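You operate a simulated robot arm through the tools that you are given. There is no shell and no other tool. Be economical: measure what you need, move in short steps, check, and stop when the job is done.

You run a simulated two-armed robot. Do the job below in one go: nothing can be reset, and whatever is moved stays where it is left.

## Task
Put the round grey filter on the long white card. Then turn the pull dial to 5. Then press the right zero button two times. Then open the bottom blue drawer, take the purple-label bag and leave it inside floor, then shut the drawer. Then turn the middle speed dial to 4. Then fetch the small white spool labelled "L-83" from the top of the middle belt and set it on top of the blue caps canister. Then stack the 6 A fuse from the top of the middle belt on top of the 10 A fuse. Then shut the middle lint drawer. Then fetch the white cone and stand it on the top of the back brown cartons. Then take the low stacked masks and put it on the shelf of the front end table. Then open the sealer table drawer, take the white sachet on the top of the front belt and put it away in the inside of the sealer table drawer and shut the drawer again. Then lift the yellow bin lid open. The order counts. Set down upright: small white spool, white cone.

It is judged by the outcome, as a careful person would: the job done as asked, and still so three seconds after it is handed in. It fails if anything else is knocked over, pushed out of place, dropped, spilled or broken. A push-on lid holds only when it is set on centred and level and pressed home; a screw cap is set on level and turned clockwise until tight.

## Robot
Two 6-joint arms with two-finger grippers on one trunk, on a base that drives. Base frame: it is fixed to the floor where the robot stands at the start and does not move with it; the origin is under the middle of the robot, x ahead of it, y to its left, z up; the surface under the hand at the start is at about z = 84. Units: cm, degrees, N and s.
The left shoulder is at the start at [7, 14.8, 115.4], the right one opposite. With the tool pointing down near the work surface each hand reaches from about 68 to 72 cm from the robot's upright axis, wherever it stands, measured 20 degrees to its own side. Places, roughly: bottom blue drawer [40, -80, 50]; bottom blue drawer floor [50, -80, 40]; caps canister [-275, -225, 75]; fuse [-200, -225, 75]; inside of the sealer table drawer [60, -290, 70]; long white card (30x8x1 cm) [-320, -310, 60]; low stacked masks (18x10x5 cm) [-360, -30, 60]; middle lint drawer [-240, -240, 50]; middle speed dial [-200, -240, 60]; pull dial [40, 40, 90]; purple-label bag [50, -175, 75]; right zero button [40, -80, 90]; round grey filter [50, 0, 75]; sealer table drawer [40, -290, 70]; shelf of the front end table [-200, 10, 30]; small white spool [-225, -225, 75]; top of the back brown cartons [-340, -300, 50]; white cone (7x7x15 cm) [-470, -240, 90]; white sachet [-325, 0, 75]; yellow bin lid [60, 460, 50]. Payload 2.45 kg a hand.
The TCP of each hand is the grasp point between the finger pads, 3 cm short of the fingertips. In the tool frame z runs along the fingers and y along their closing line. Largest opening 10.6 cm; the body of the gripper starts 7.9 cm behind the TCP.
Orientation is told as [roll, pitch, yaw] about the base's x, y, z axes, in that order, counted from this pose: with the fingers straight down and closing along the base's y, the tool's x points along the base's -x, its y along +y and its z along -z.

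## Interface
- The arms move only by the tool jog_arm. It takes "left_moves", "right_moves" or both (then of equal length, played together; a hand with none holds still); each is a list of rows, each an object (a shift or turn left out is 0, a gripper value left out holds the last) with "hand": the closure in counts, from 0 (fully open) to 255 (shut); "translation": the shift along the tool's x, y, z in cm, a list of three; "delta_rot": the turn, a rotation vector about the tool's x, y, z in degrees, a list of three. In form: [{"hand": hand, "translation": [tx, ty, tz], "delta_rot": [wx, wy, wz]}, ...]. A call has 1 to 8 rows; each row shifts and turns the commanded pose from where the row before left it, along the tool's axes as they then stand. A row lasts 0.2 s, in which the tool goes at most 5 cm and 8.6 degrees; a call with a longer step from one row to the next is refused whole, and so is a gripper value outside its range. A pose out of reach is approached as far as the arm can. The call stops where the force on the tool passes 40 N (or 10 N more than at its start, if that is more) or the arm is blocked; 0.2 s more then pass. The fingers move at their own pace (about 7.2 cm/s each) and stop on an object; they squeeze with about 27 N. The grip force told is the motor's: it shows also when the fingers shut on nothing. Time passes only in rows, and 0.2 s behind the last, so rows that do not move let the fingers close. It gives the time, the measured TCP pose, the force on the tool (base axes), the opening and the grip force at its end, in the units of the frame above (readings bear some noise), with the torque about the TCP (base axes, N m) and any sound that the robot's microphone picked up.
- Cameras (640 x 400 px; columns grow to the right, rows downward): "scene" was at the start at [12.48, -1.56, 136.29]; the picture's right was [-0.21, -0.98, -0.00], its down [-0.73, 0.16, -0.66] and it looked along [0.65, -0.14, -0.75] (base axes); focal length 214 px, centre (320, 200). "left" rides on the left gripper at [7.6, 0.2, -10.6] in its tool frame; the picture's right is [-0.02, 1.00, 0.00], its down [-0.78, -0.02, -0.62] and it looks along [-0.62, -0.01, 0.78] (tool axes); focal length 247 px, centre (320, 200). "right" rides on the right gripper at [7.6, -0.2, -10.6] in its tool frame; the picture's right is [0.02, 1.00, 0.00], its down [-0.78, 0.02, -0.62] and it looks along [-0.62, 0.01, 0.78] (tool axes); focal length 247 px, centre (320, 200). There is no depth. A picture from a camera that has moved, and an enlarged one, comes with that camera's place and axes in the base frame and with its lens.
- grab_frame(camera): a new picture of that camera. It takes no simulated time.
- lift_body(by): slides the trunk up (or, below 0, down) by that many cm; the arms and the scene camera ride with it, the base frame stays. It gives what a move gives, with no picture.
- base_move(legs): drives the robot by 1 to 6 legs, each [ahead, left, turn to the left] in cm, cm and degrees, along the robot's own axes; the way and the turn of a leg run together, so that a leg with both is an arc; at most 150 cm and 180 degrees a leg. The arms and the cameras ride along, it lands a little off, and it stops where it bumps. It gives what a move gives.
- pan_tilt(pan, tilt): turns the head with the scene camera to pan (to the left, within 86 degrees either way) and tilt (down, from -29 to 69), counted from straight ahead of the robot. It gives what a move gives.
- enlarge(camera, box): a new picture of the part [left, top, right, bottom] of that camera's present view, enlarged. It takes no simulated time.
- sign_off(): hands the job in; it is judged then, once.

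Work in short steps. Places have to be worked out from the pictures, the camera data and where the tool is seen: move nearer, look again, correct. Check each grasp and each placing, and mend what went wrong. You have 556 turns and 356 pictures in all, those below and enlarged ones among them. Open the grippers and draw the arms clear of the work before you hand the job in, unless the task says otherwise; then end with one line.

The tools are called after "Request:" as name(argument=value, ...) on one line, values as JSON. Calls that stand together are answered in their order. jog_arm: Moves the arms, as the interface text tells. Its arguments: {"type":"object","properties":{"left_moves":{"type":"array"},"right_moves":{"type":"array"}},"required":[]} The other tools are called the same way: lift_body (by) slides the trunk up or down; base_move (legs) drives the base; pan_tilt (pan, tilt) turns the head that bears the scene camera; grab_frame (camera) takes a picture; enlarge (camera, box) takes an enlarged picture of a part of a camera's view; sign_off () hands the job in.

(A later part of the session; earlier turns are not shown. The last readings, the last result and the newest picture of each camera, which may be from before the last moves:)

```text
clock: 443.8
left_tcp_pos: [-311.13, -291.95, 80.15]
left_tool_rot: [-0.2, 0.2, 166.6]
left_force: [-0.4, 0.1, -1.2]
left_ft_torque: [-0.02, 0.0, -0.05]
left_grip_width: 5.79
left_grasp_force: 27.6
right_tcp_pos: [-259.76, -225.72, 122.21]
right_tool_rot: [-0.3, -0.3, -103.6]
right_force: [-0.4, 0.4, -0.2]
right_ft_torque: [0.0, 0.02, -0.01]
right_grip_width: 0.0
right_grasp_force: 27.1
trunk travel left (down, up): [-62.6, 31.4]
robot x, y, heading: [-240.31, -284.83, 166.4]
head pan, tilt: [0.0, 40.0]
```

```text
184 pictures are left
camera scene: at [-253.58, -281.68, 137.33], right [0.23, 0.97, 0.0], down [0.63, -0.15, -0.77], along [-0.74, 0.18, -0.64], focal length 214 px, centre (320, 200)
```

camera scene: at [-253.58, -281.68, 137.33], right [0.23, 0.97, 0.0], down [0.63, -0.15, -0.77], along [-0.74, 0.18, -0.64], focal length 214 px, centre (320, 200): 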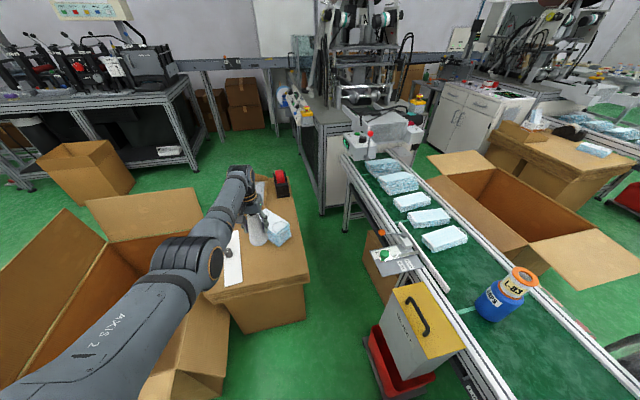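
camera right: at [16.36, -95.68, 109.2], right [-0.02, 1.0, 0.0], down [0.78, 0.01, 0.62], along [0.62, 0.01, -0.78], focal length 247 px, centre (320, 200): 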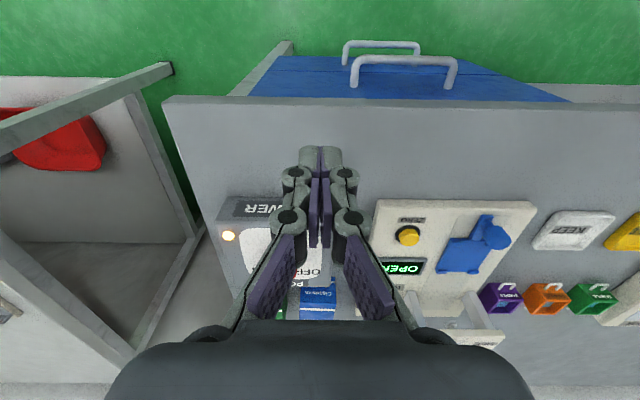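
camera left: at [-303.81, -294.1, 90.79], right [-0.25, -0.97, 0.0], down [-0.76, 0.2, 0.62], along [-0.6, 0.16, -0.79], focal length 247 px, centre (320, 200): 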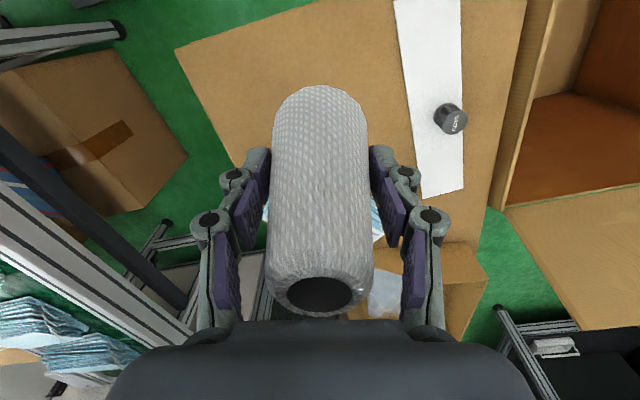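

Spot below is free (card 11 cm, edges ≥9 cm away). Lower 12 cm and check the cone's uprightness.

Request:
lift_body(by=-12)

Request:
enlarge(camera="scene", box=[190, 170, 330, 310])

```text
clock: 445.3
left_tcp_pos: [-311.03, -292.0, 68.14]
left_tool_rot: [-0.2, 0.1, 166.6]
left_force: [0.2, 0.1, -2.4]
left_ft_torque: [-0.05, 0.0, 0.01]
left_grip_width: 5.8
left_grasp_force: 27.1
right_tcp_pos: [-259.77, -225.75, 110.24]
right_tool_rot: [-0.2, -0.3, -103.6]
right_force: [-0.3, -0.3, 0.0]
right_ft_torque: [-0.01, 0.01, 0.01]
right_grip_width: 0.0
right_grasp_force: 26.9
trunk travel left (down, up): [-50.6, 43.4]
robot x, y, heading: [-240.12, -285.14, 166.4]
head pan, tilt: [0.0, 40.0]
```

```text
2.86 times, centred on (260, 240) of scene
camera zoom: at [-253.56, -281.69, 125.33], right [0.23, 0.97, 0.0], down [0.63, -0.15, -0.77], along [-0.74, 0.18, -0.64], focal length 613 px, centre (491, 86)
```

zoom: 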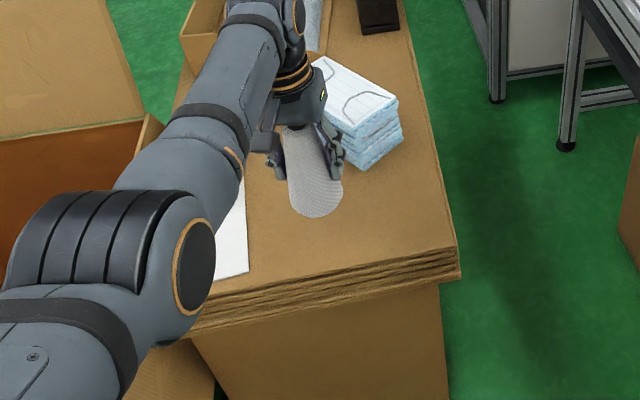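

Lower 3 cm, then in small steps to contact.

Request:
lift_body(by=-3)

Request:
lift_body(by=-0.6)

Request:
lift_body(by=-0.5)

```text
clock: 446.1
left_tcp_pos: [-311.05, -292.1, 65.08]
left_tool_rot: [-0.2, 0.1, 166.6]
left_force: [0.3, 0.3, -2.4]
left_ft_torque: [-0.03, -0.01, 0.0]
left_grip_width: 5.8
left_grasp_force: 27.0
right_tcp_pos: [-259.8, -225.9, 107.29]
right_tool_rot: [-0.2, -0.2, -103.6]
right_force: [0.4, -0.4, 0.1]
right_ft_torque: [-0.01, 0.01, -0.03]
right_grip_width: 0.0
right_grasp_force: 26.4
trunk travel left (down, up): [-47.6, 46.4]
robot x, y, heading: [-240.43, -284.99, 166.5]
head pan, tilt: [0.0, 40.0]
```

```text
clock: 446.6
left_tcp_pos: [-311.02, -291.98, 64.49]
left_tool_rot: [-0.2, 0.2, 166.6]
left_force: [-0.7, -0.2, -2.0]
left_ft_torque: [0.01, -0.03, 0.0]
left_grip_width: 5.78
left_grasp_force: 27.3
right_tcp_pos: [-259.7, -225.68, 106.67]
right_tool_rot: [-0.2, -0.3, -103.6]
right_force: [1.3, -0.3, 0.9]
right_ft_torque: [0.0, 0.0, -0.01]
right_grip_width: 0.0
right_grasp_force: 27.3
trunk travel left (down, up): [-47.0, 47.0]
robot x, y, heading: [-240.22, -284.98, 166.4]
head pan, tilt: [0.0, 40.0]
```

```text
clock: 447.2
left_tcp_pos: [-311.08, -292.13, 64.0]
left_tool_rot: [-0.2, 0.2, 166.6]
left_force: [0.0, 0.1, -1.0]
left_ft_torque: [-0.01, 0.0, -0.02]
left_grip_width: 5.8
left_grasp_force: 26.5
right_tcp_pos: [-259.79, -225.84, 106.15]
right_tool_rot: [-0.3, -0.3, -103.6]
right_force: [-0.1, 0.5, 0.5]
right_ft_torque: [-0.03, 0.02, -0.04]
right_grip_width: 0.0
right_grasp_force: 27.3
trunk travel left (down, up): [-46.5, 47.5]
robot x, y, heading: [-240.44, -285.2, 166.4]
head pan, tilt: [0.0, 40.0]
```

Request:
lift_body(by=-0.4)

Request:
lift_body(by=-0.4)

Request:
grab_frame(camera="left")

```text
clock: 447.7
left_tcp_pos: [-311.0, -291.95, 63.61]
left_tool_rot: [-0.2, 0.2, 166.5]
left_force: [-0.1, -0.6, -1.8]
left_ft_torque: [0.04, 0.01, 0.03]
left_grip_width: 5.81
left_grasp_force: 26.7
right_tcp_pos: [-259.87, -225.75, 105.65]
right_tool_rot: [-0.3, -0.3, -103.6]
right_force: [0.6, 0.4, -0.5]
right_ft_torque: [0.01, 0.02, 0.0]
right_grip_width: 0.0
right_grasp_force: 26.8
trunk travel left (down, up): [-46.1, 47.9]
robot x, y, heading: [-240.07, -285.03, 166.4]
head pan, tilt: [0.0, 40.0]
```

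```text
clock: 448.2
left_tcp_pos: [-311.1, -292.04, 63.25]
left_tool_rot: [-0.2, 0.2, 166.6]
left_force: [0.2, -0.2, -2.7]
left_ft_torque: [-0.01, 0.03, -0.03]
left_grip_width: 5.8
left_grasp_force: 26.7
right_tcp_pos: [-259.76, -225.8, 105.36]
right_tool_rot: [-0.2, -0.3, -103.6]
right_force: [0.0, 0.1, 0.2]
right_ft_torque: [0.01, 0.01, 0.01]
right_grip_width: 0.0
right_grasp_force: 27.2
trunk travel left (down, up): [-45.7, 48.3]
robot x, y, heading: [-240.44, -285.28, 166.4]
head pan, tilt: [0.0, 40.0]
```

```text
182 pictures are left
camera left: at [-303.8, -294.1, 73.88], right [-0.25, -0.97, 0.0], down [-0.76, 0.2, 0.62], along [-0.6, 0.16, -0.79], focal length 247 px, centre (320, 200)
```

left: 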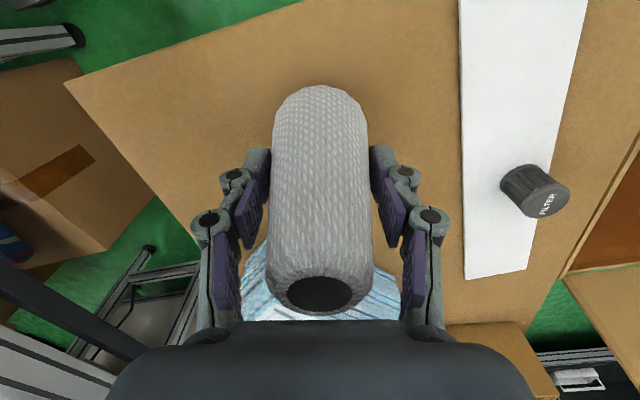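

Not touching yet; continue.

Request:
lift_body(by=-0.5)

Request:
lift_body(by=-0.4)

Request:
lift_body(by=-0.4)

```text
clock: 448.8
left_tcp_pos: [-311.07, -291.99, 63.06]
left_tool_rot: [-0.1, 0.0, 166.5]
left_force: [2.9, -1.6, 13.1]
left_ft_torque: [-0.2, -0.34, -0.02]
left_grip_width: 5.77
left_grasp_force: 27.3
right_tcp_pos: [-259.59, -225.76, 104.8]
right_tool_rot: [-0.3, -0.4, -103.7]
right_force: [-0.9, 0.1, 0.0]
right_ft_torque: [0.01, -0.03, -0.01]
right_grip_width: 0.0
right_grasp_force: 27.3
trunk travel left (down, up): [-45.2, 48.8]
robot x, y, heading: [-240.07, -285.04, 166.6]
head pan, tilt: [0.0, 40.0]
```

```text
clock: 449.3
left_tcp_pos: [-311.04, -291.99, 62.98]
left_tool_rot: [0.0, -0.7, 166.7]
left_force: [-2.4, -4.4, 35.1]
left_ft_torque: [-0.23, -0.16, -0.02]
left_grip_width: 5.83
left_grasp_force: 27.0
right_tcp_pos: [-259.25, -225.9, 104.36]
right_tool_rot: [-0.5, -0.5, -103.6]
right_force: [-0.8, -0.2, 0.0]
right_ft_torque: [0.03, 0.0, 0.0]
right_grip_width: 0.0
right_grasp_force: 27.1
trunk travel left (down, up): [-44.8, 49.2]
robot x, y, heading: [-240.03, -285.08, 166.5]
head pan, tilt: [0.0, 40.0]
```

```text
clock: 449.8
left_tcp_pos: [-311.01, -292.02, 62.73]
left_tool_rot: [0.0, -0.5, 166.6]
left_force: [-2.0, -3.3, 36.2]
left_ft_torque: [-0.2, 0.12, 0.03]
left_grip_width: 5.96
left_grasp_force: 26.8
right_tcp_pos: [-259.32, -225.81, 104.03]
right_tool_rot: [-0.5, -0.4, -103.6]
right_force: [0.1, -0.1, 0.5]
right_ft_torque: [0.02, 0.0, 0.02]
right_grip_width: 0.0
right_grasp_force: 27.4
trunk travel left (down, up): [-44.4, 49.6]
robot x, y, heading: [-240.22, -284.63, 166.6]
head pan, tilt: [0.0, 40.0]
```

Seated (36 N). Ease up ~0.7 cm, open, and rise.

Request:
lift_body(by=0.6)

Request:
jog_arm(left_moves=[{"hand": 90}, {"hand": 40}, {"hand": 0}, {"hand": 0}])

Request:
lift_body(by=18)

Request:
grab_frame(camera="left")

Request:
enlarge(camera="scene", box=[190, 170, 330, 310])

```text
clock: 450.4
left_tcp_pos: [-310.94, -292.02, 62.59]
left_tool_rot: [-0.1, -0.1, 166.6]
left_force: [-7.5, -2.2, 16.2]
left_ft_torque: [-0.03, 0.65, 0.04]
left_grip_width: 5.9
left_grasp_force: 27.0
right_tcp_pos: [-259.67, -225.76, 104.64]
right_tool_rot: [-0.3, -0.4, -103.6]
right_force: [0.0, 0.6, 0.0]
right_ft_torque: [-0.01, 0.02, 0.0]
right_grip_width: 0.03
right_grasp_force: 27.4
trunk travel left (down, up): [-45.0, 49.0]
robot x, y, heading: [-240.3, -284.79, 166.5]
head pan, tilt: [0.0, 40.0]
```

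```text
clock: 451.4
left_tcp_pos: [-311.07, -292.05, 62.49]
left_tool_rot: [-0.2, 0.3, 166.5]
left_force: [0.2, 0.5, -1.5]
left_ft_torque: [0.01, 0.04, -0.01]
left_grip_width: 10.6
left_grasp_force: 0.0
right_tcp_pos: [-259.72, -225.72, 104.55]
right_tool_rot: [-0.3, -0.3, -103.7]
right_force: [0.2, 0.9, -1.6]
right_ft_torque: [0.01, 0.02, -0.01]
right_grip_width: 0.0
right_grasp_force: 26.6
trunk travel left (down, up): [-45.0, 49.0]
robot x, y, heading: [-239.86, -284.99, 166.2]
head pan, tilt: [0.0, 40.0]
```

```text
clock: 453.4
left_tcp_pos: [-310.97, -292.12, 80.42]
left_tool_rot: [-0.3, 0.2, 166.6]
left_force: [0.5, -0.7, 0.9]
left_ft_torque: [0.0, 0.0, -0.01]
left_grip_width: 10.61
left_grasp_force: 0.1
right_tcp_pos: [-259.79, -225.74, 122.56]
right_tool_rot: [-0.2, -0.4, -103.6]
right_force: [0.9, 0.3, 0.3]
right_ft_torque: [0.03, -0.03, 0.02]
right_grip_width: 0.0
right_grasp_force: 27.2
trunk travel left (down, up): [-63.0, 31.0]
robot x, y, heading: [-240.22, -284.95, 166.3]
head pan, tilt: [0.0, 40.0]
```

```text
181 pictures are left
camera left: at [-303.8, -294.09, 91.19], right [-0.25, -0.97, 0.0], down [-0.76, 0.2, 0.62], along [-0.6, 0.16, -0.79], focal length 247 px, centre (320, 200)
```

left: 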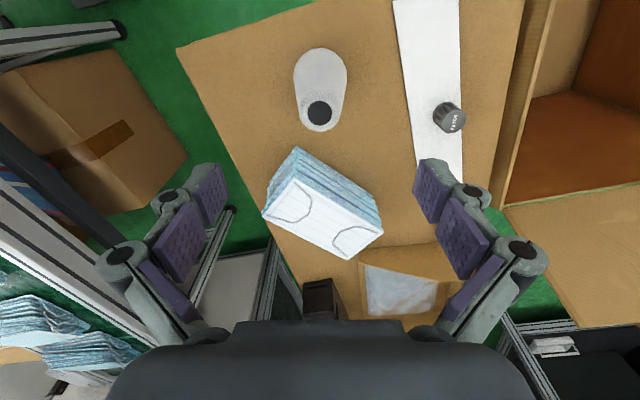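

```text
2.86 times, centred on (260, 240) of scene
camera zoom: at [-253.56, -281.66, 137.72], right [0.23, 0.97, 0.0], down [0.62, -0.15, -0.77], along [-0.74, 0.18, -0.64], focal length 613 px, centre (491, 86)
```

zoom: 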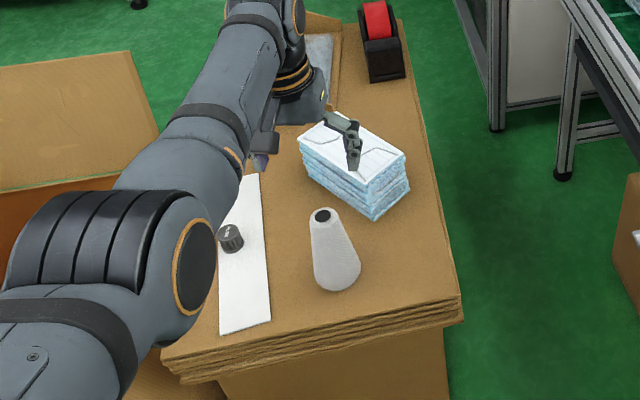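

The cone stands upright and the filter is untouched. Next the low stacked masks by the front belt. Raise, back out and drive around the end table.

Request:
lift_body(by=25)

Request:
base_move(legs=[[-24, 0, 0], [0, 13, 0], [-80, 0, 0], [-75, 0, 0], [0, 0, -76.5]])

Request:
pan_tilt(pan=50, tilt=25)

Request:
grab_frame(camera="scene")

```text
clock: 456.0
left_tcp_pos: [-311.11, -292.02, 105.46]
left_tool_rot: [-0.2, 0.2, 166.6]
left_force: [-0.1, -0.4, 0.1]
left_ft_torque: [-0.01, 0.02, -0.03]
left_grip_width: 10.61
left_grasp_force: 0.1
right_tcp_pos: [-259.79, -225.82, 147.52]
right_tool_rot: [-0.2, -0.4, -103.6]
right_force: [-0.1, -0.7, -0.5]
right_ft_torque: [0.0, -0.01, 0.03]
right_grip_width: 0.0
right_grasp_force: 27.0
trunk travel left (down, up): [-88.0, 6.0]
robot x, y, heading: [-240.48, -284.8, 166.4]
head pan, tilt: [0.0, 40.0]
```

```text
clock: 469.5
left_tcp_pos: [-90.83, -271.81, 105.49]
left_tool_rot: [-0.1, 0.1, 88.7]
left_force: [0.9, 0.0, -0.7]
left_ft_torque: [-0.01, 0.02, -0.02]
left_grip_width: 10.62
left_grasp_force: 0.0
right_tcp_pos: [-15.34, -308.12, 147.55]
right_tool_rot: [-0.2, -0.3, 178.5]
right_force: [-0.1, -0.3, -0.1]
right_ft_torque: [0.01, 0.01, -0.01]
right_grip_width: 0.0
right_grasp_force: 27.4
trunk travel left (down, up): [-88.0, 6.0]
robot x, y, heading: [-69.56, -339.53, 88.3]
head pan, tilt: [0.0, 40.0]
```

```text
clock: 470.7
left_tcp_pos: [-90.75, -271.99, 105.55]
left_tool_rot: [-0.2, 0.2, 88.7]
left_force: [0.0, -0.9, -0.3]
left_ft_torque: [-0.04, 0.0, -0.01]
left_grip_width: 10.59
left_grasp_force: 0.0
right_tcp_pos: [-15.37, -308.3, 147.5]
right_tool_rot: [-0.2, -0.3, 178.5]
right_force: [-0.1, 0.2, -0.3]
right_ft_torque: [-0.01, 0.0, 0.01]
right_grip_width: 0.01
right_grasp_force: 27.2
trunk travel left (down, up): [-88.0, 6.0]
robot x, y, heading: [-69.34, -339.8, 88.4]
head pan, tilt: [50.0, 25.0]
```

```text
179 pictures are left
camera scene: at [-76.13, -328.51, 165.06], right [0.66, 0.75, 0.0], down [0.32, -0.28, -0.91], along [-0.68, 0.6, -0.42], focal length 214 px, centre (320, 200)
```

scene: 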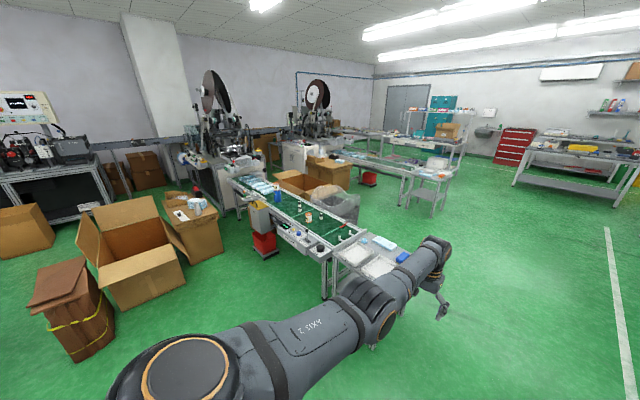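

Continue north in the aisle to y≈-90, then turn west.

Request:
base_move(legs=[[130, 0, 1.6], [120, 0, 0], [0, 0, 90]])

Request:
pan_tilt(pan=0, tilt=25)

Request:
grab_frame(camera="scene")

```text
clock: 486.8
left_tcp_pos: [-131.92, -114.9, 105.5]
left_tool_rot: [-0.1, 0.1, -179.4]
left_force: [0.1, 0.4, -0.6]
left_ft_torque: [-0.01, 0.0, -0.01]
left_grip_width: 10.6
left_grasp_force: 0.2
right_tcp_pos: [-98.18, -38.29, 147.57]
right_tool_rot: [-0.2, -0.4, -89.6]
right_force: [0.6, -0.9, 0.3]
right_ft_torque: [-0.01, 0.03, 0.01]
right_grip_width: 0.0
right_grasp_force: 26.3
trunk travel left (down, up): [-88.0, 6.0]
robot x, y, heading: [-64.95, -90.88, -179.8]
head pan, tilt: [50.0, 25.0]
```

```text
clock: 487.9
left_tcp_pos: [-131.91, -114.92, 105.57]
left_tool_rot: [-0.2, 0.1, -179.5]
left_force: [-0.3, -0.1, -0.4]
left_ft_torque: [0.0, 0.02, -0.01]
left_grip_width: 10.59
left_grasp_force: 0.0
right_tcp_pos: [-98.29, -38.27, 147.54]
right_tool_rot: [-0.2, -0.5, -89.6]
right_force: [0.0, 1.0, -0.2]
right_ft_torque: [0.0, -0.03, -0.01]
right_grip_width: 0.0
right_grasp_force: 26.8
trunk travel left (down, up): [-88.0, 6.0]
robot x, y, heading: [-64.91, -91.04, -179.8]
head pan, tilt: [0.0, 25.0]
```

```text
178 pictures are left
camera scene: at [-79.37, -90.94, 165.06], right [-0.01, 1.0, 0.0], down [0.42, 0.0, -0.91], along [-0.91, -0.01, -0.42], focal length 214 px, centre (320, 200)
```

scene: 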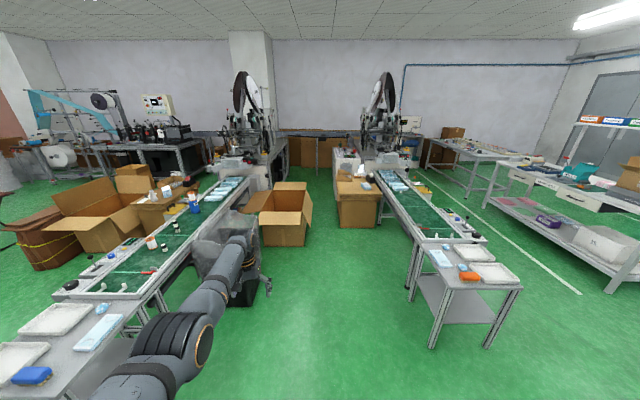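

Clear view. Enlarge the masks carton and the front belt.

Request:
enlarge(camera="scene", box=[300, 140, 460, 250])

Request:
enlarge(camera="scene", box=[370, 160, 540, 360])

```text
3.64 times, centred on (380, 195) of scene
camera zoom: at [-79.37, -90.94, 165.06], right [-0.01, 1.0, 0.0], down [0.42, 0.0, -0.91], along [-0.91, -0.01, -0.42], focal length 780 px, centre (102, 218)
```

zoom: 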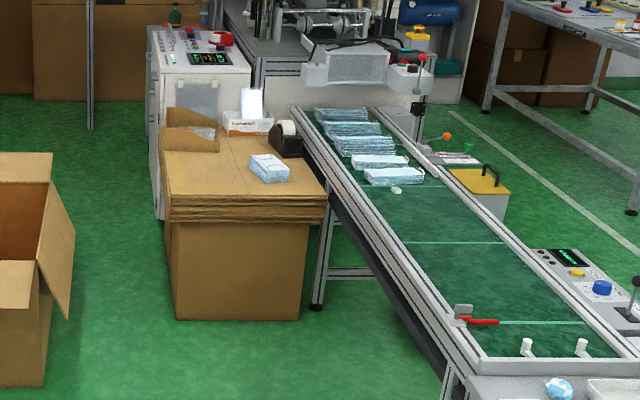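

```text
2.00 times, centred on (455, 260) of scene
camera zoom: at [-79.37, -90.94, 165.06], right [-0.01, 1.0, 0.0], down [0.42, 0.0, -0.91], along [-0.91, -0.01, -0.42], focal length 429 px, centre (50, 80)
```

zoom: 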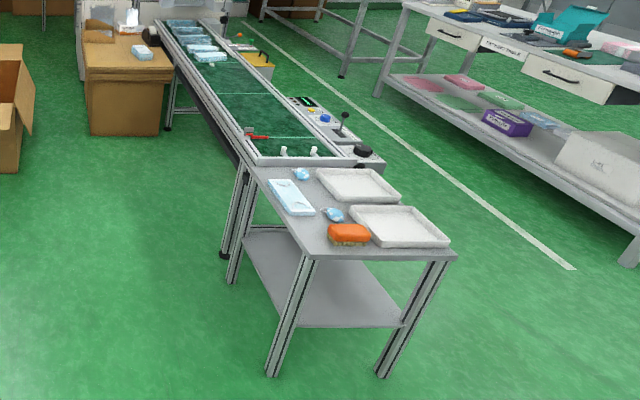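

The low mask stack lies on the front carton at ≈[-354,-31]; the sachet is on the belt near its far end. Drive west for a closer look.

Request:
base_move(legs=[[120, 0, 0], [40, -18, 0]])

Request:
pan_tilt(pan=-15, tilt=40)

Request:
grab_frame(camera="scene")

```text
clock: 496.2
left_tcp_pos: [-290.88, -93.64, 105.6]
left_tool_rot: [-0.2, 0.1, 179.5]
left_force: [0.6, 0.3, 1.0]
left_ft_torque: [0.02, 0.04, 0.0]
left_grip_width: 10.62
left_grasp_force: 0.2
right_tcp_pos: [-255.66, -17.67, 147.55]
right_tool_rot: [-0.3, -0.2, -90.6]
right_force: [0.4, 0.1, -0.8]
right_ft_torque: [0.03, 0.03, 0.01]
right_grip_width: 0.01
right_grasp_force: 26.7
trunk travel left (down, up): [-88.0, 6.0]
robot x, y, heading: [-223.46, -71.17, 179.2]
head pan, tilt: [0.0, 25.0]
```

```text
clock: 497.0
left_tcp_pos: [-290.91, -93.66, 105.51]
left_tool_rot: [-0.2, 0.1, 179.6]
left_force: [-0.5, 0.2, -0.3]
left_ft_torque: [0.0, 0.0, -0.01]
left_grip_width: 10.61
left_grasp_force: 0.0
right_tcp_pos: [-255.88, -17.55, 147.64]
right_tool_rot: [-0.3, -0.4, -90.5]
right_force: [-0.4, -1.0, 0.4]
right_ft_torque: [-0.02, -0.01, 0.02]
right_grip_width: 0.02
right_grasp_force: 27.0
trunk travel left (down, up): [-88.0, 6.0]
robot x, y, heading: [-223.28, -70.67, 179.2]
head pan, tilt: [-15.0, 40.0]
```

```text
175 pictures are left
camera scene: at [-236.94, -68.42, 162.73], right [0.27, 0.96, 0.0], down [0.62, -0.17, -0.77], along [-0.74, 0.21, -0.64], focal length 214 px, centre (320, 200)
```

scene: 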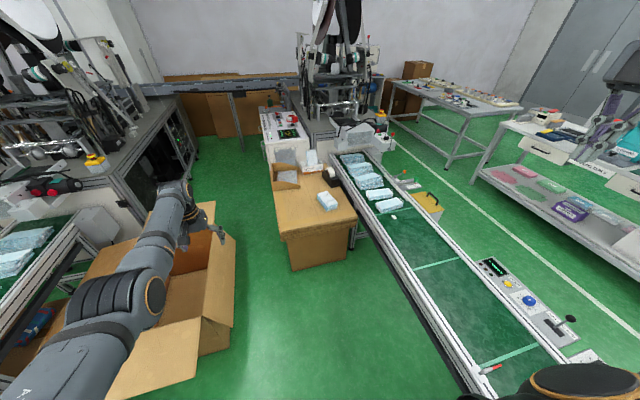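

Request:
enlarge(camera="scene", box=[260, 140, 430, 280])

```text
2.86 times, centred on (345, 210) of scene
camera zoom: at [-236.94, -68.42, 162.73], right [0.27, 0.96, 0.0], down [0.62, -0.17, -0.77], along [-0.74, 0.21, -0.64], focal length 613 px, centre (249, 171)
```

zoom: 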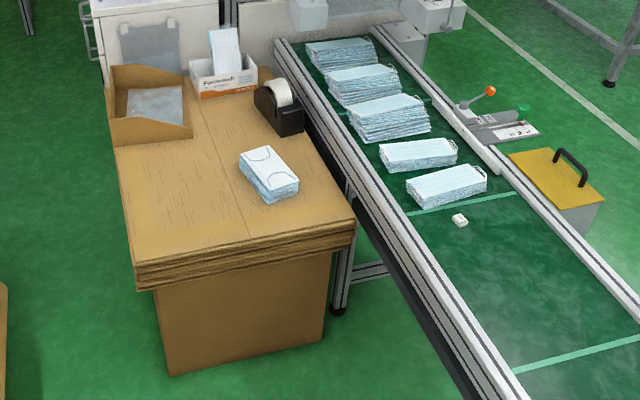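

Mask stack: centre ≈[-356,-29.5], long axis ~12° off x, 9×16.5 cm, ~13 cm in from the carton's edge. I plan a 60° tilted grasp across its width (needed for the shelf too). First turn the wrist 180° so the camera ends up on top.

Request:
jog_arm(left_moves=[{"delta_rot": [0, 0, 8.5]}, {"delta_rot": [0, 0, 8.5]}, {"delta_rot": [0, 0, 8.5]}, {"delta_rot": [0, 0, 8.5]}, {"delta_rot": [0, 0, 8.5]}, {"delta_rot": [0, 0, 8.5]}, {"delta_rot": [0, 0, 8.5]}, {"delta_rot": [0, 0, 8.5]}])

Request:
jog_arm(left_moves=[{"delta_rot": [0, 0, 8.5]}, {"delta_rot": [0, 0, 8.5]}, {"delta_rot": [0, 0, 8.5]}, {"delta_rot": [0, 0, 8.5]}, {"delta_rot": [0, 0, 8.5]}, {"delta_rot": [0, 0, 8.5]}, {"delta_rot": [0, 0, 8.5]}, {"delta_rot": [0, 0, 8.5]}])

Request:
jog_arm(left_moves=[{"delta_rot": [0, 0, 8.5]}, {"delta_rot": [0, 0, 8.5]}, {"delta_rot": [0, 0, 8.5]}, {"delta_rot": [0, 0, 8.5]}, {"delta_rot": [0, 0, 8.5]}])

```text
clock: 498.8
left_tcp_pos: [-290.86, -93.64, 105.5]
left_tool_rot: [-0.3, 0.0, 111.4]
left_force: [-0.4, 0.5, 0.8]
left_ft_torque: [0.0, 0.02, -0.02]
left_grip_width: 10.59
left_grasp_force: 0.1
right_tcp_pos: [-255.8, -17.53, 147.59]
right_tool_rot: [-0.3, -0.2, -90.6]
right_force: [-0.3, 0.6, 0.7]
right_ft_torque: [0.0, 0.04, 0.02]
right_grip_width: 0.0
right_grasp_force: 27.4
trunk travel left (down, up): [-88.0, 6.0]
robot x, y, heading: [-223.59, -70.7, 179.5]
head pan, tilt: [-15.0, 40.0]
```

```text
clock: 500.6
left_tcp_pos: [-291.05, -93.71, 105.47]
left_tool_rot: [0.0, -0.2, 43.4]
left_force: [-0.1, 1.3, -0.4]
left_ft_torque: [0.0, -0.06, -0.01]
left_grip_width: 10.63
left_grasp_force: 0.0
right_tcp_pos: [-255.87, -17.7, 147.5]
right_tool_rot: [-0.2, -0.4, -90.6]
right_force: [-0.6, 0.0, -0.2]
right_ft_torque: [0.03, 0.03, -0.04]
right_grip_width: 0.0
right_grasp_force: 26.9
trunk travel left (down, up): [-88.0, 6.0]
robot x, y, heading: [-223.57, -70.91, 179.4]
head pan, tilt: [-15.0, 40.0]
```

```text
clock: 501.8
left_tcp_pos: [-290.93, -92.4, 105.46]
left_tool_rot: [-0.1, -0.1, 7.4]
left_force: [-0.3, 0.8, -0.5]
left_ft_torque: [-0.05, 0.0, -0.02]
left_grip_width: 10.6
left_grasp_force: 0.0
left hand out of reach, approached as far as the arm can: row 5
right_tcp_pos: [-255.73, -17.45, 147.55]
right_tool_rot: [-0.2, -0.3, -90.6]
right_force: [0.1, 0.5, 0.3]
right_ft_torque: [-0.03, -0.02, -0.01]
right_grip_width: 0.0
right_grasp_force: 27.3
trunk travel left (down, up): [-88.0, 6.0]
robot x, y, heading: [-223.62, -70.79, 179.4]
head pan, tilt: [-15.0, 40.0]
```

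The wrist reaches rel. -172°; I'll need only about -138°. Turn back 34° and tilt 60° forward.

Request:
jog_arm(left_moves=[{"delta_rot": [0, 0, -8.5]}, {"delta_rot": [0, 0, -8.5]}, {"delta_rot": [0, 0, -8.5]}, {"delta_rot": [0, 0, -8.5]}, {"delta_rot": [0, 8, 0]}, {"delta_rot": [0, 8, 0]}, {"delta_rot": [0, 8, 0]}, {"delta_rot": [0, 8, 0]}])

Request:
jog_arm(left_moves=[{"delta_rot": [0, 8, 0]}, {"delta_rot": [0, 8, 0]}, {"delta_rot": [0, 8, 0]}, {"delta_rot": [0, 4, 0]}])

Request:
grab_frame(camera="scene")

Request:
grab_frame(camera="left")

```text
clock: 503.6
left_tcp_pos: [-290.89, -92.54, 105.62]
left_tool_rot: [0.0, 32.2, 41.4]
left_force: [0.1, -0.1, 0.1]
left_ft_torque: [-0.04, -0.04, -0.01]
left_grip_width: 10.6
left_grasp_force: 0.0
right_tcp_pos: [-255.72, -17.52, 147.48]
right_tool_rot: [-0.2, -0.4, -90.7]
right_force: [0.0, -0.6, 0.1]
right_ft_torque: [0.0, 0.0, -0.02]
right_grip_width: 0.0
right_grasp_force: 27.3
trunk travel left (down, up): [-88.0, 6.0]
robot x, y, heading: [-223.6, -71.19, 179.6]
head pan, tilt: [-15.0, 40.0]
```

```text
clock: 504.8
left_tcp_pos: [-292.21, -94.74, 108.31]
left_tool_rot: [0.0, 63.4, 42.4]
left_force: [-0.4, -0.4, -0.7]
left_ft_torque: [0.02, 0.03, -0.01]
left_grip_width: 10.62
left_grasp_force: 0.1
right_tcp_pos: [-255.83, -17.63, 147.63]
right_tool_rot: [-0.2, -0.4, -90.6]
right_force: [0.4, 0.5, -0.3]
right_ft_torque: [0.0, 0.0, -0.03]
right_grip_width: 0.01
right_grasp_force: 27.0
trunk travel left (down, up): [-88.0, 6.0]
robot x, y, heading: [-223.73, -70.96, 179.3]
head pan, tilt: [-15.0, 40.0]
stopped in row 4 (left hand): the arm was blocked; the commanded pose is now the measured one
```

```text
173 pictures are left
camera scene: at [-236.86, -68.38, 162.73], right [0.27, 0.96, 0.0], down [0.62, -0.17, -0.77], along [-0.74, 0.21, -0.64], focal length 214 px, centre (320, 200)
```

scene: 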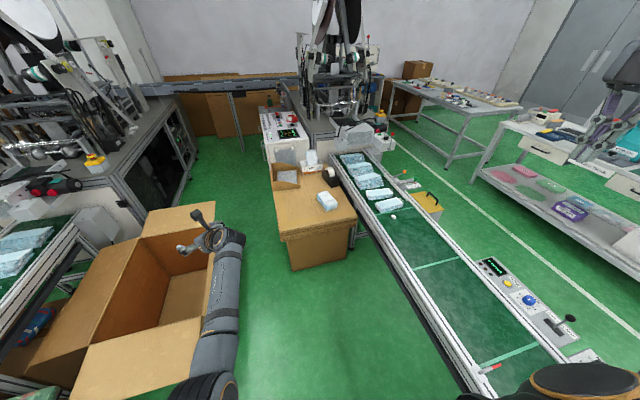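

```text
172 pictures are left
camera left: at [-288.06, -90.66, 119.95], right [-0.67, 0.74, -0.02], down [0.68, 0.6, -0.42], along [-0.3, -0.29, -0.91], focal length 247 px, centre (320, 200)
```

left: 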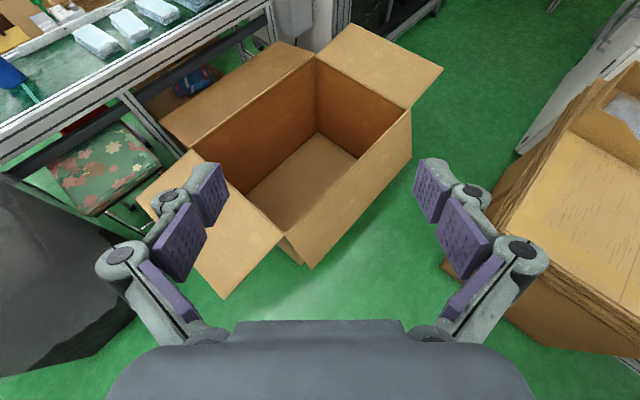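

The arm took a different configuration. Look at it more fully before going on.

Request:
pan_tilt(pan=35, tilt=55)

Request:
grab_frame(camera="scene")

```text
clock: 506.0
left_tcp_pos: [-292.27, -94.75, 108.32]
left_tool_rot: [-0.1, 63.2, 42.4]
left_force: [-0.2, 0.2, 1.9]
left_ft_torque: [0.0, 0.01, -0.01]
left_grip_width: 10.61
left_grasp_force: 0.0
right_tcp_pos: [-255.79, -17.6, 147.54]
right_tool_rot: [-0.2, -0.4, -90.5]
right_force: [-0.2, -0.7, -0.4]
right_ft_torque: [-0.01, -0.01, 0.07]
right_grip_width: 0.02
right_grasp_force: 27.2
trunk travel left (down, up): [-88.0, 6.0]
robot x, y, heading: [-223.94, -71.3, 179.6]
head pan, tilt: [35.0, 55.0]
```

```text
171 pictures are left
camera scene: at [-234.67, -74.78, 160.66], right [-0.56, 0.83, 0.0], down [0.68, 0.46, -0.57], along [-0.47, -0.32, -0.82], focal length 214 px, centre (320, 200)
```

scene: 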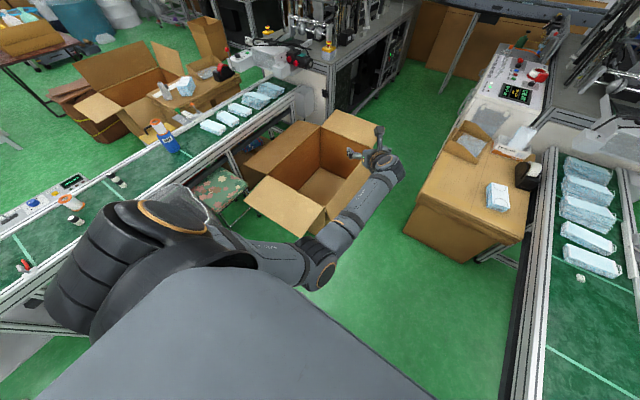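

I revert the tilt to ~35° and look whether the arm returns to elbow-up.

Request:
jog_arm(left_moves=[{"delta_rot": [0, -8, 0]}, {"delta_rot": [0, -8, 0]}, {"delta_rot": [0, -8, 0]}, {"delta_rot": [0, -4, 0]}])

Request:
grab_frame(camera="scene")

```text
clock: 507.0
left_tcp_pos: [-292.33, -94.47, 108.08]
left_tool_rot: [0.1, 34.9, 42.4]
left_force: [0.2, 1.3, 0.1]
left_ft_torque: [-0.01, 0.0, -0.02]
left_grip_width: 10.63
left_grasp_force: 0.2
right_tcp_pos: [-255.88, -17.61, 147.48]
right_tool_rot: [-0.2, -0.3, -90.6]
right_force: [-0.7, -0.1, -0.1]
right_ft_torque: [0.0, 0.03, -0.02]
right_grip_width: 0.0
right_grasp_force: 27.0
trunk travel left (down, up): [-88.0, 6.0]
robot x, y, heading: [-223.29, -71.08, 179.4]
head pan, tilt: [35.0, 55.0]
```

```text
170 pictures are left
camera scene: at [-234.69, -74.8, 160.66], right [-0.56, 0.83, 0.0], down [0.68, 0.46, -0.57], along [-0.47, -0.32, -0.82], focal length 214 px, centre (320, 200)
```

scene: 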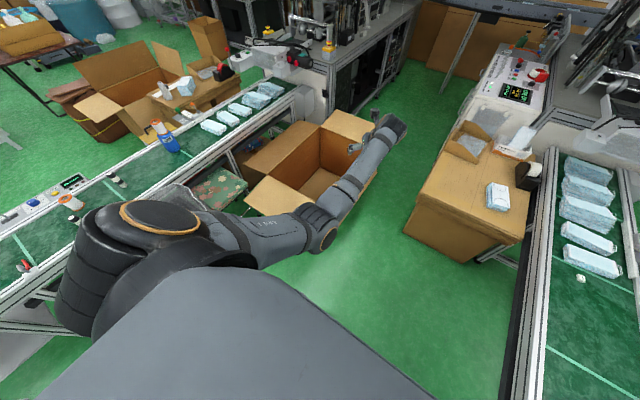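

Request:
jog_arm(left_moves=[{"delta_rot": [0, -8, 0]}, {"delta_rot": [0, -8, 0]}, {"delta_rot": [0, -8, 0]}, {"delta_rot": [0, -8, 0]}, {"delta_rot": [0, -2.9, 0]}])

Request:
grab_frame(camera="scene")

```text
clock: 508.2
left_tcp_pos: [-291.9, -94.4, 108.28]
left_tool_rot: [0.2, 0.0, 42.2]
left_force: [-0.4, -0.8, 0.2]
left_ft_torque: [-0.01, -0.01, 0.0]
left_grip_width: 10.6
left_grasp_force: 0.1
right_tcp_pos: [-255.86, -17.64, 147.53]
right_tool_rot: [-0.1, -0.3, -90.6]
right_force: [0.4, -0.1, 1.1]
right_ft_torque: [0.0, 0.0, 0.02]
right_grip_width: 0.0
right_grasp_force: 26.9
trunk travel left (down, up): [-88.0, 6.0]
robot x, y, heading: [-223.46, -70.95, 179.6]
head pan, tilt: [35.0, 55.0]
```

```text
169 pictures are left
camera scene: at [-234.68, -74.81, 160.66], right [-0.56, 0.83, 0.0], down [0.68, 0.46, -0.57], along [-0.47, -0.32, -0.82], focal length 214 px, centre (320, 200)
```

scene: 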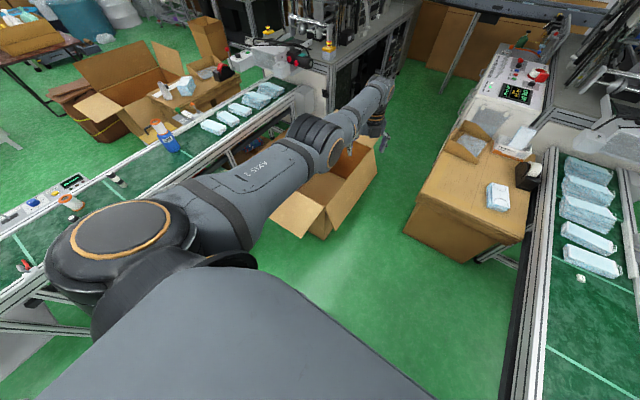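

Same branch, just folding as it tilts; ~30° tilt is fine. Turn to heading 150° and drive beside the belt so the hand (pointing 192°) comes over the stack's near end.

Request:
base_move(legs=[[0, 0, -29.5], [35, 0, 0]])

Request:
pan_tilt(pan=5, tilt=45)

Request:
grab_frame(camera="scene")

```text
clock: 511.9
left_tcp_pos: [-324.78, -40.46, 108.37]
left_tool_rot: [0.2, 0.2, 12.9]
left_force: [-0.3, -0.1, -0.3]
left_ft_torque: [0.0, 0.05, 0.02]
left_grip_width: 10.61
left_grasp_force: 0.0
right_tcp_pos: [-255.6, 8.73, 147.75]
right_tool_rot: [-0.2, -0.3, -120.0]
right_force: [0.5, -0.3, 0.5]
right_ft_torque: [0.01, 0.02, 0.01]
right_grip_width: 0.0
right_grasp_force: 26.6
trunk travel left (down, up): [-88.0, 6.0]
robot x, y, heading: [-254.04, -53.72, 149.9]
head pan, tilt: [35.0, 55.0]
```

```text
clock: 512.9
left_tcp_pos: [-325.04, -40.33, 108.04]
left_tool_rot: [0.1, 0.1, 13.0]
left_force: [-0.4, -0.6, 0.5]
left_ft_torque: [-0.01, 0.0, 0.02]
left_grip_width: 10.63
left_grasp_force: 0.1
right_tcp_pos: [-255.88, 8.89, 147.52]
right_tool_rot: [-0.1, -0.4, -120.0]
right_force: [-0.4, 0.4, 1.6]
right_ft_torque: [0.01, -0.02, -0.01]
right_grip_width: 0.0
right_grasp_force: 26.8
trunk travel left (down, up): [-88.0, 6.0]
robot x, y, heading: [-253.69, -53.56, 149.9]
head pan, tilt: [5.0, 45.0]
```

```text
168 pictures are left
camera scene: at [-265.75, -47.34, 161.99], right [0.42, 0.91, 0.0], down [0.64, -0.3, -0.71], along [-0.64, 0.3, -0.71], focal length 214 px, centre (320, 200)
```

scene: 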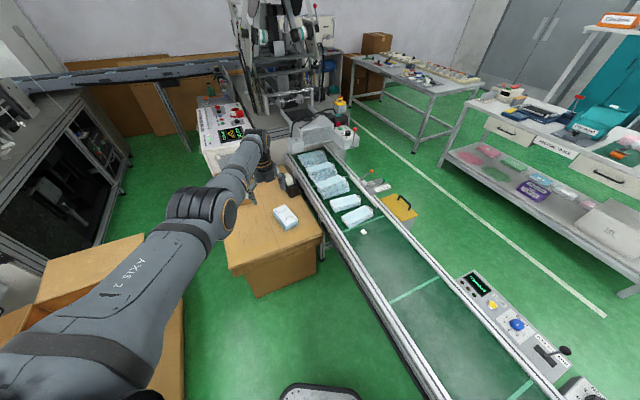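

Move ahead 28 cm so the hand is over the stack's near end, tilt 30°, and look with the hand camera.

Request:
base_move(legs=[[27, 2.8, 0]])

Request:
jog_arm(left_moves=[{"delta_rot": [0, 7.5, 0]}, {"delta_rot": [0, 7.5, 0]}, {"delta_rot": [0, 7.5, 0]}, {"delta_rot": [0, 7.5, 0]}])

Request:
lift_body(by=-28)

Request:
grab_frame(camera="left")

Request:
grab_frame(camera="scene")

```text
clock: 514.8
left_tcp_pos: [-349.43, -29.76, 108.29]
left_tool_rot: [0.3, 0.3, 13.0]
left_force: [-0.2, -0.8, 0.1]
left_ft_torque: [0.01, 0.03, 0.05]
left_grip_width: 10.6
left_grasp_force: 0.1
right_tcp_pos: [-280.16, 19.55, 147.66]
right_tool_rot: [-0.4, -0.4, -119.8]
right_force: [0.0, 0.6, 0.2]
right_ft_torque: [0.0, 0.05, 0.03]
right_grip_width: 0.0
right_grasp_force: 27.2
trunk travel left (down, up): [-88.0, 6.0]
robot x, y, heading: [-278.62, -42.72, 150.0]
head pan, tilt: [5.0, 45.0]
```

```text
clock: 515.8
left_tcp_pos: [-349.58, -29.52, 108.22]
left_tool_rot: [0.2, 30.3, 13.1]
left_force: [-0.8, 0.7, 0.2]
left_ft_torque: [0.0, 0.02, 0.0]
left_grip_width: 10.6
left_grasp_force: 0.0
right_tcp_pos: [-280.3, 19.65, 147.63]
right_tool_rot: [-0.3, -0.4, -119.9]
right_force: [0.6, 0.5, 0.3]
right_ft_torque: [-0.01, 0.0, -0.01]
right_grip_width: 0.01
right_grasp_force: 27.0
trunk travel left (down, up): [-88.0, 6.0]
robot x, y, heading: [-278.19, -42.68, 150.3]
head pan, tilt: [5.0, 45.0]
```

```text
clock: 518.6
left_tcp_pos: [-349.52, -29.59, 80.35]
left_tool_rot: [0.2, 30.3, 13.1]
left_force: [0.6, -0.4, 0.3]
left_ft_torque: [0.03, -0.03, 0.01]
left_grip_width: 10.6
left_grasp_force: 0.1
right_tcp_pos: [-280.41, 19.67, 119.53]
right_tool_rot: [-0.2, -0.5, -120.0]
right_force: [0.4, -0.4, -0.5]
right_ft_torque: [-0.03, -0.02, 0.0]
right_grip_width: 0.0
right_grasp_force: 27.3
trunk travel left (down, up): [-60.0, 34.0]
robot x, y, heading: [-277.88, -42.6, 150.2]
head pan, tilt: [5.0, 45.0]
```

```text
167 pictures are left
camera left: at [-350.92, -29.86, 93.28], right [-0.21, 0.98, -0.01], down [0.97, 0.21, 0.14], along [0.14, 0.02, -0.99], focal length 247 px, centre (320, 200)
```

left: 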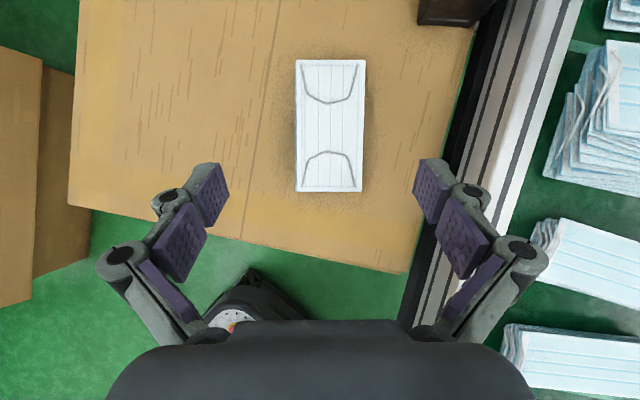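

```text
166 pictures are left
camera scene: at [-290.15, -36.55, 134.01], right [0.42, 0.91, 0.0], down [0.64, -0.3, -0.71], along [-0.64, 0.3, -0.71], focal length 214 px, centre (320, 200)
```

scene: 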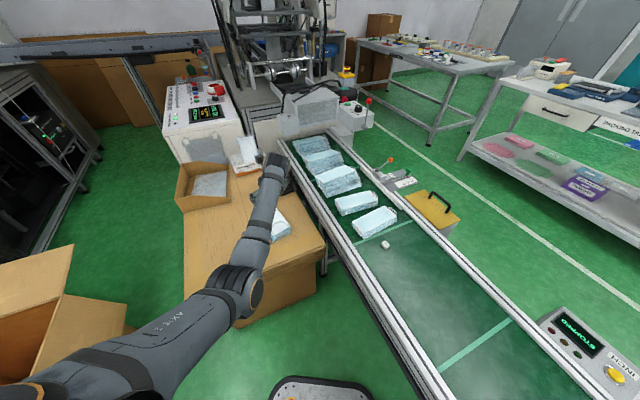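

Excellent alignment with the stack. Shift 1.3 cm sideways and lower 17 cm.

Request:
jog_arm(left_moves=[{"translation": [0, 1.3, 0]}])

Request:
lift_body(by=-15)

Request:
grab_frame(camera="left")

```text
clock: 519.0
left_tcp_pos: [-349.89, -28.23, 80.22]
left_tool_rot: [0.3, 30.2, 13.0]
left_force: [0.0, 0.8, 0.0]
left_ft_torque: [0.03, -0.01, -0.02]
left_grip_width: 10.59
left_grasp_force: 0.1
right_tcp_pos: [-280.56, 19.66, 119.53]
right_tool_rot: [-0.1, -0.4, -119.9]
right_force: [0.1, 0.7, -0.5]
right_ft_torque: [0.0, -0.02, 0.01]
right_grip_width: 0.0
right_grasp_force: 27.3
trunk travel left (down, up): [-60.0, 34.0]
robot x, y, heading: [-278.17, -42.84, 150.3]
head pan, tilt: [5.0, 45.0]
```

```text
clock: 520.7
left_tcp_pos: [-349.79, -28.4, 65.26]
left_tool_rot: [0.1, 30.2, 13.0]
left_force: [0.3, 0.1, -0.6]
left_ft_torque: [0.02, 0.0, 0.0]
left_grip_width: 10.61
left_grasp_force: 0.0
right_tcp_pos: [-280.4, 19.72, 104.56]
right_tool_rot: [-0.2, -0.4, -119.9]
right_force: [-0.6, 0.3, -0.6]
right_ft_torque: [0.0, -0.01, 0.01]
right_grip_width: 0.01
right_grasp_force: 26.9
trunk travel left (down, up): [-45.0, 49.0]
robot x, y, heading: [-278.3, -42.71, 149.9]
head pan, tilt: [5.0, 45.0]
```

```text
165 pictures are left
camera left: at [-351.27, -28.63, 78.32], right [-0.21, 0.98, -0.01], down [0.97, 0.21, 0.14], along [0.14, 0.02, -0.99], focal length 247 px, centre (320, 200)
```

left: 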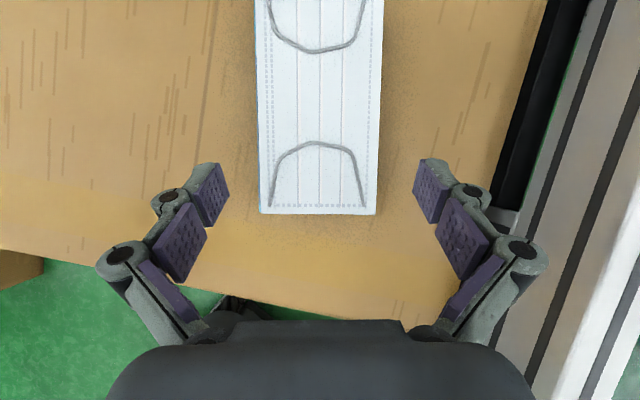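

Stack is centred between the fingers. Lower 5.5 cm and look.

Request:
lift_body(by=-5.5)

Request:
grab_frame(camera="left")

```text
clock: 521.7
left_tcp_pos: [-349.89, -28.45, 59.67]
left_tool_rot: [0.2, 30.2, 13.1]
left_force: [0.8, -1.1, -0.4]
left_ft_torque: [-0.03, 0.02, -0.03]
left_grip_width: 10.6
left_grasp_force: 0.0
right_tcp_pos: [-280.38, 19.85, 99.11]
right_tool_rot: [-0.2, -0.5, -119.9]
right_force: [-0.6, -0.9, 0.0]
right_ft_torque: [0.03, 0.03, -0.01]
right_grip_width: 0.01
right_grasp_force: 26.5
trunk travel left (down, up): [-39.5, 54.5]
robot x, y, heading: [-278.25, -42.31, 150.0]
head pan, tilt: [5.0, 45.0]
```

```text
164 pictures are left
camera left: at [-351.27, -28.64, 72.82], right [-0.21, 0.98, -0.01], down [0.97, 0.21, 0.14], along [0.14, 0.02, -0.99], focal length 247 px, centre (320, 200)
```

left: 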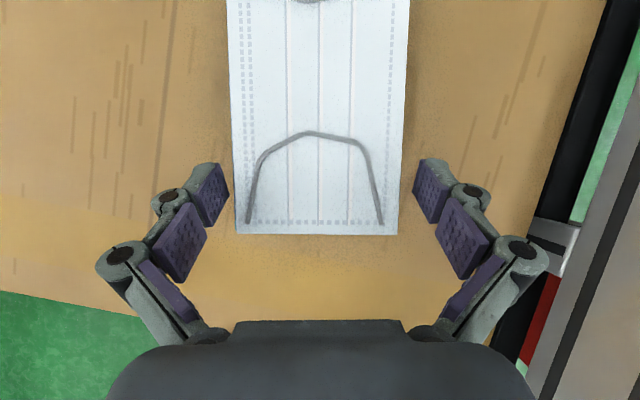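

Fingers straddle the stack. Lower 0.5 and close.

Request:
lift_body(by=-0.5)

Request:
jog_arm(left_moves=[{"hand": 255}, {"hand": 255}, {"hand": 255}])

Request:
lift_body(by=3)

Request:
grab_frame(camera="left")

Request:
enlarge(camera="scene", box=[180, 130, 360, 300])

```text
clock: 522.2
left_tcp_pos: [-349.82, -28.43, 59.15]
left_tool_rot: [0.2, 30.1, 13.1]
left_force: [-0.2, 0.0, 0.4]
left_ft_torque: [0.0, 0.0, 0.01]
left_grip_width: 10.61
left_grasp_force: 0.1
right_tcp_pos: [-280.27, 19.68, 98.54]
right_tool_rot: [-0.1, -0.5, -119.9]
right_force: [0.4, 0.4, 0.4]
right_ft_torque: [0.02, 0.02, 0.0]
right_grip_width: 0.01
right_grasp_force: 27.2
trunk travel left (down, up): [-39.0, 55.0]
robot x, y, heading: [-278.45, -42.42, 149.9]
head pan, tilt: [5.0, 45.0]
```

```text
clock: 523.0
left_tcp_pos: [-349.95, -28.39, 59.27]
left_tool_rot: [0.1, 30.3, 13.2]
left_force: [1.2, -0.1, 2.3]
left_ft_torque: [0.0, 0.0, -0.03]
left_grip_width: 9.11
left_grasp_force: 26.9
right_tcp_pos: [-280.34, 19.74, 98.6]
right_tool_rot: [-0.3, -0.4, -119.9]
right_force: [0.1, -0.5, 0.1]
right_ft_torque: [0.01, 0.01, 0.03]
right_grip_width: 0.0
right_grasp_force: 26.5
trunk travel left (down, up): [-39.0, 55.0]
robot x, y, heading: [-278.26, -42.55, 150.2]
head pan, tilt: [5.0, 45.0]
```

```text
clock: 523.8
left_tcp_pos: [-349.85, -28.38, 62.2]
left_tool_rot: [0.1, 30.1, 13.1]
left_force: [-0.9, 0.2, -2.0]
left_ft_torque: [0.05, -0.07, -0.01]
left_grip_width: 9.12
left_grasp_force: 27.3
right_tcp_pos: [-280.36, 19.76, 101.55]
right_tool_rot: [-0.3, -0.4, -119.9]
right_force: [-0.1, 1.0, -0.1]
right_ft_torque: [-0.02, -0.03, 0.0]
right_grip_width: 0.0
right_grasp_force: 27.0
trunk travel left (down, up): [-42.0, 52.0]
robot x, y, heading: [-278.14, -42.72, 150.0]
head pan, tilt: [5.0, 45.0]
```

```text
163 pictures are left
camera left: at [-351.31, -28.6, 75.26], right [-0.21, 0.98, -0.01], down [0.97, 0.21, 0.14], along [0.14, 0.02, -0.99], focal length 247 px, centre (320, 200)
```

left: 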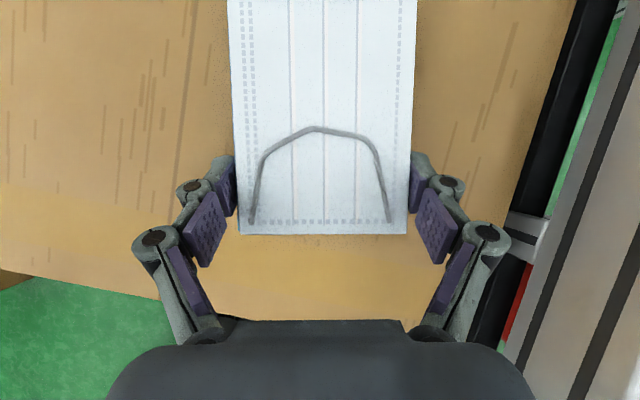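

```text
2.35 times, centred on (270, 215) of scene
camera zoom: at [-290.21, -36.51, 116.0], right [0.42, 0.91, 0.0], down [0.64, -0.3, -0.71], along [-0.64, 0.3, -0.71], focal length 505 px, centre (438, 165)
```

zoom: 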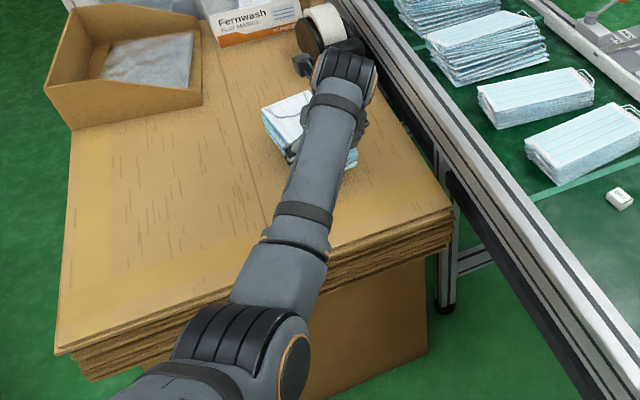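

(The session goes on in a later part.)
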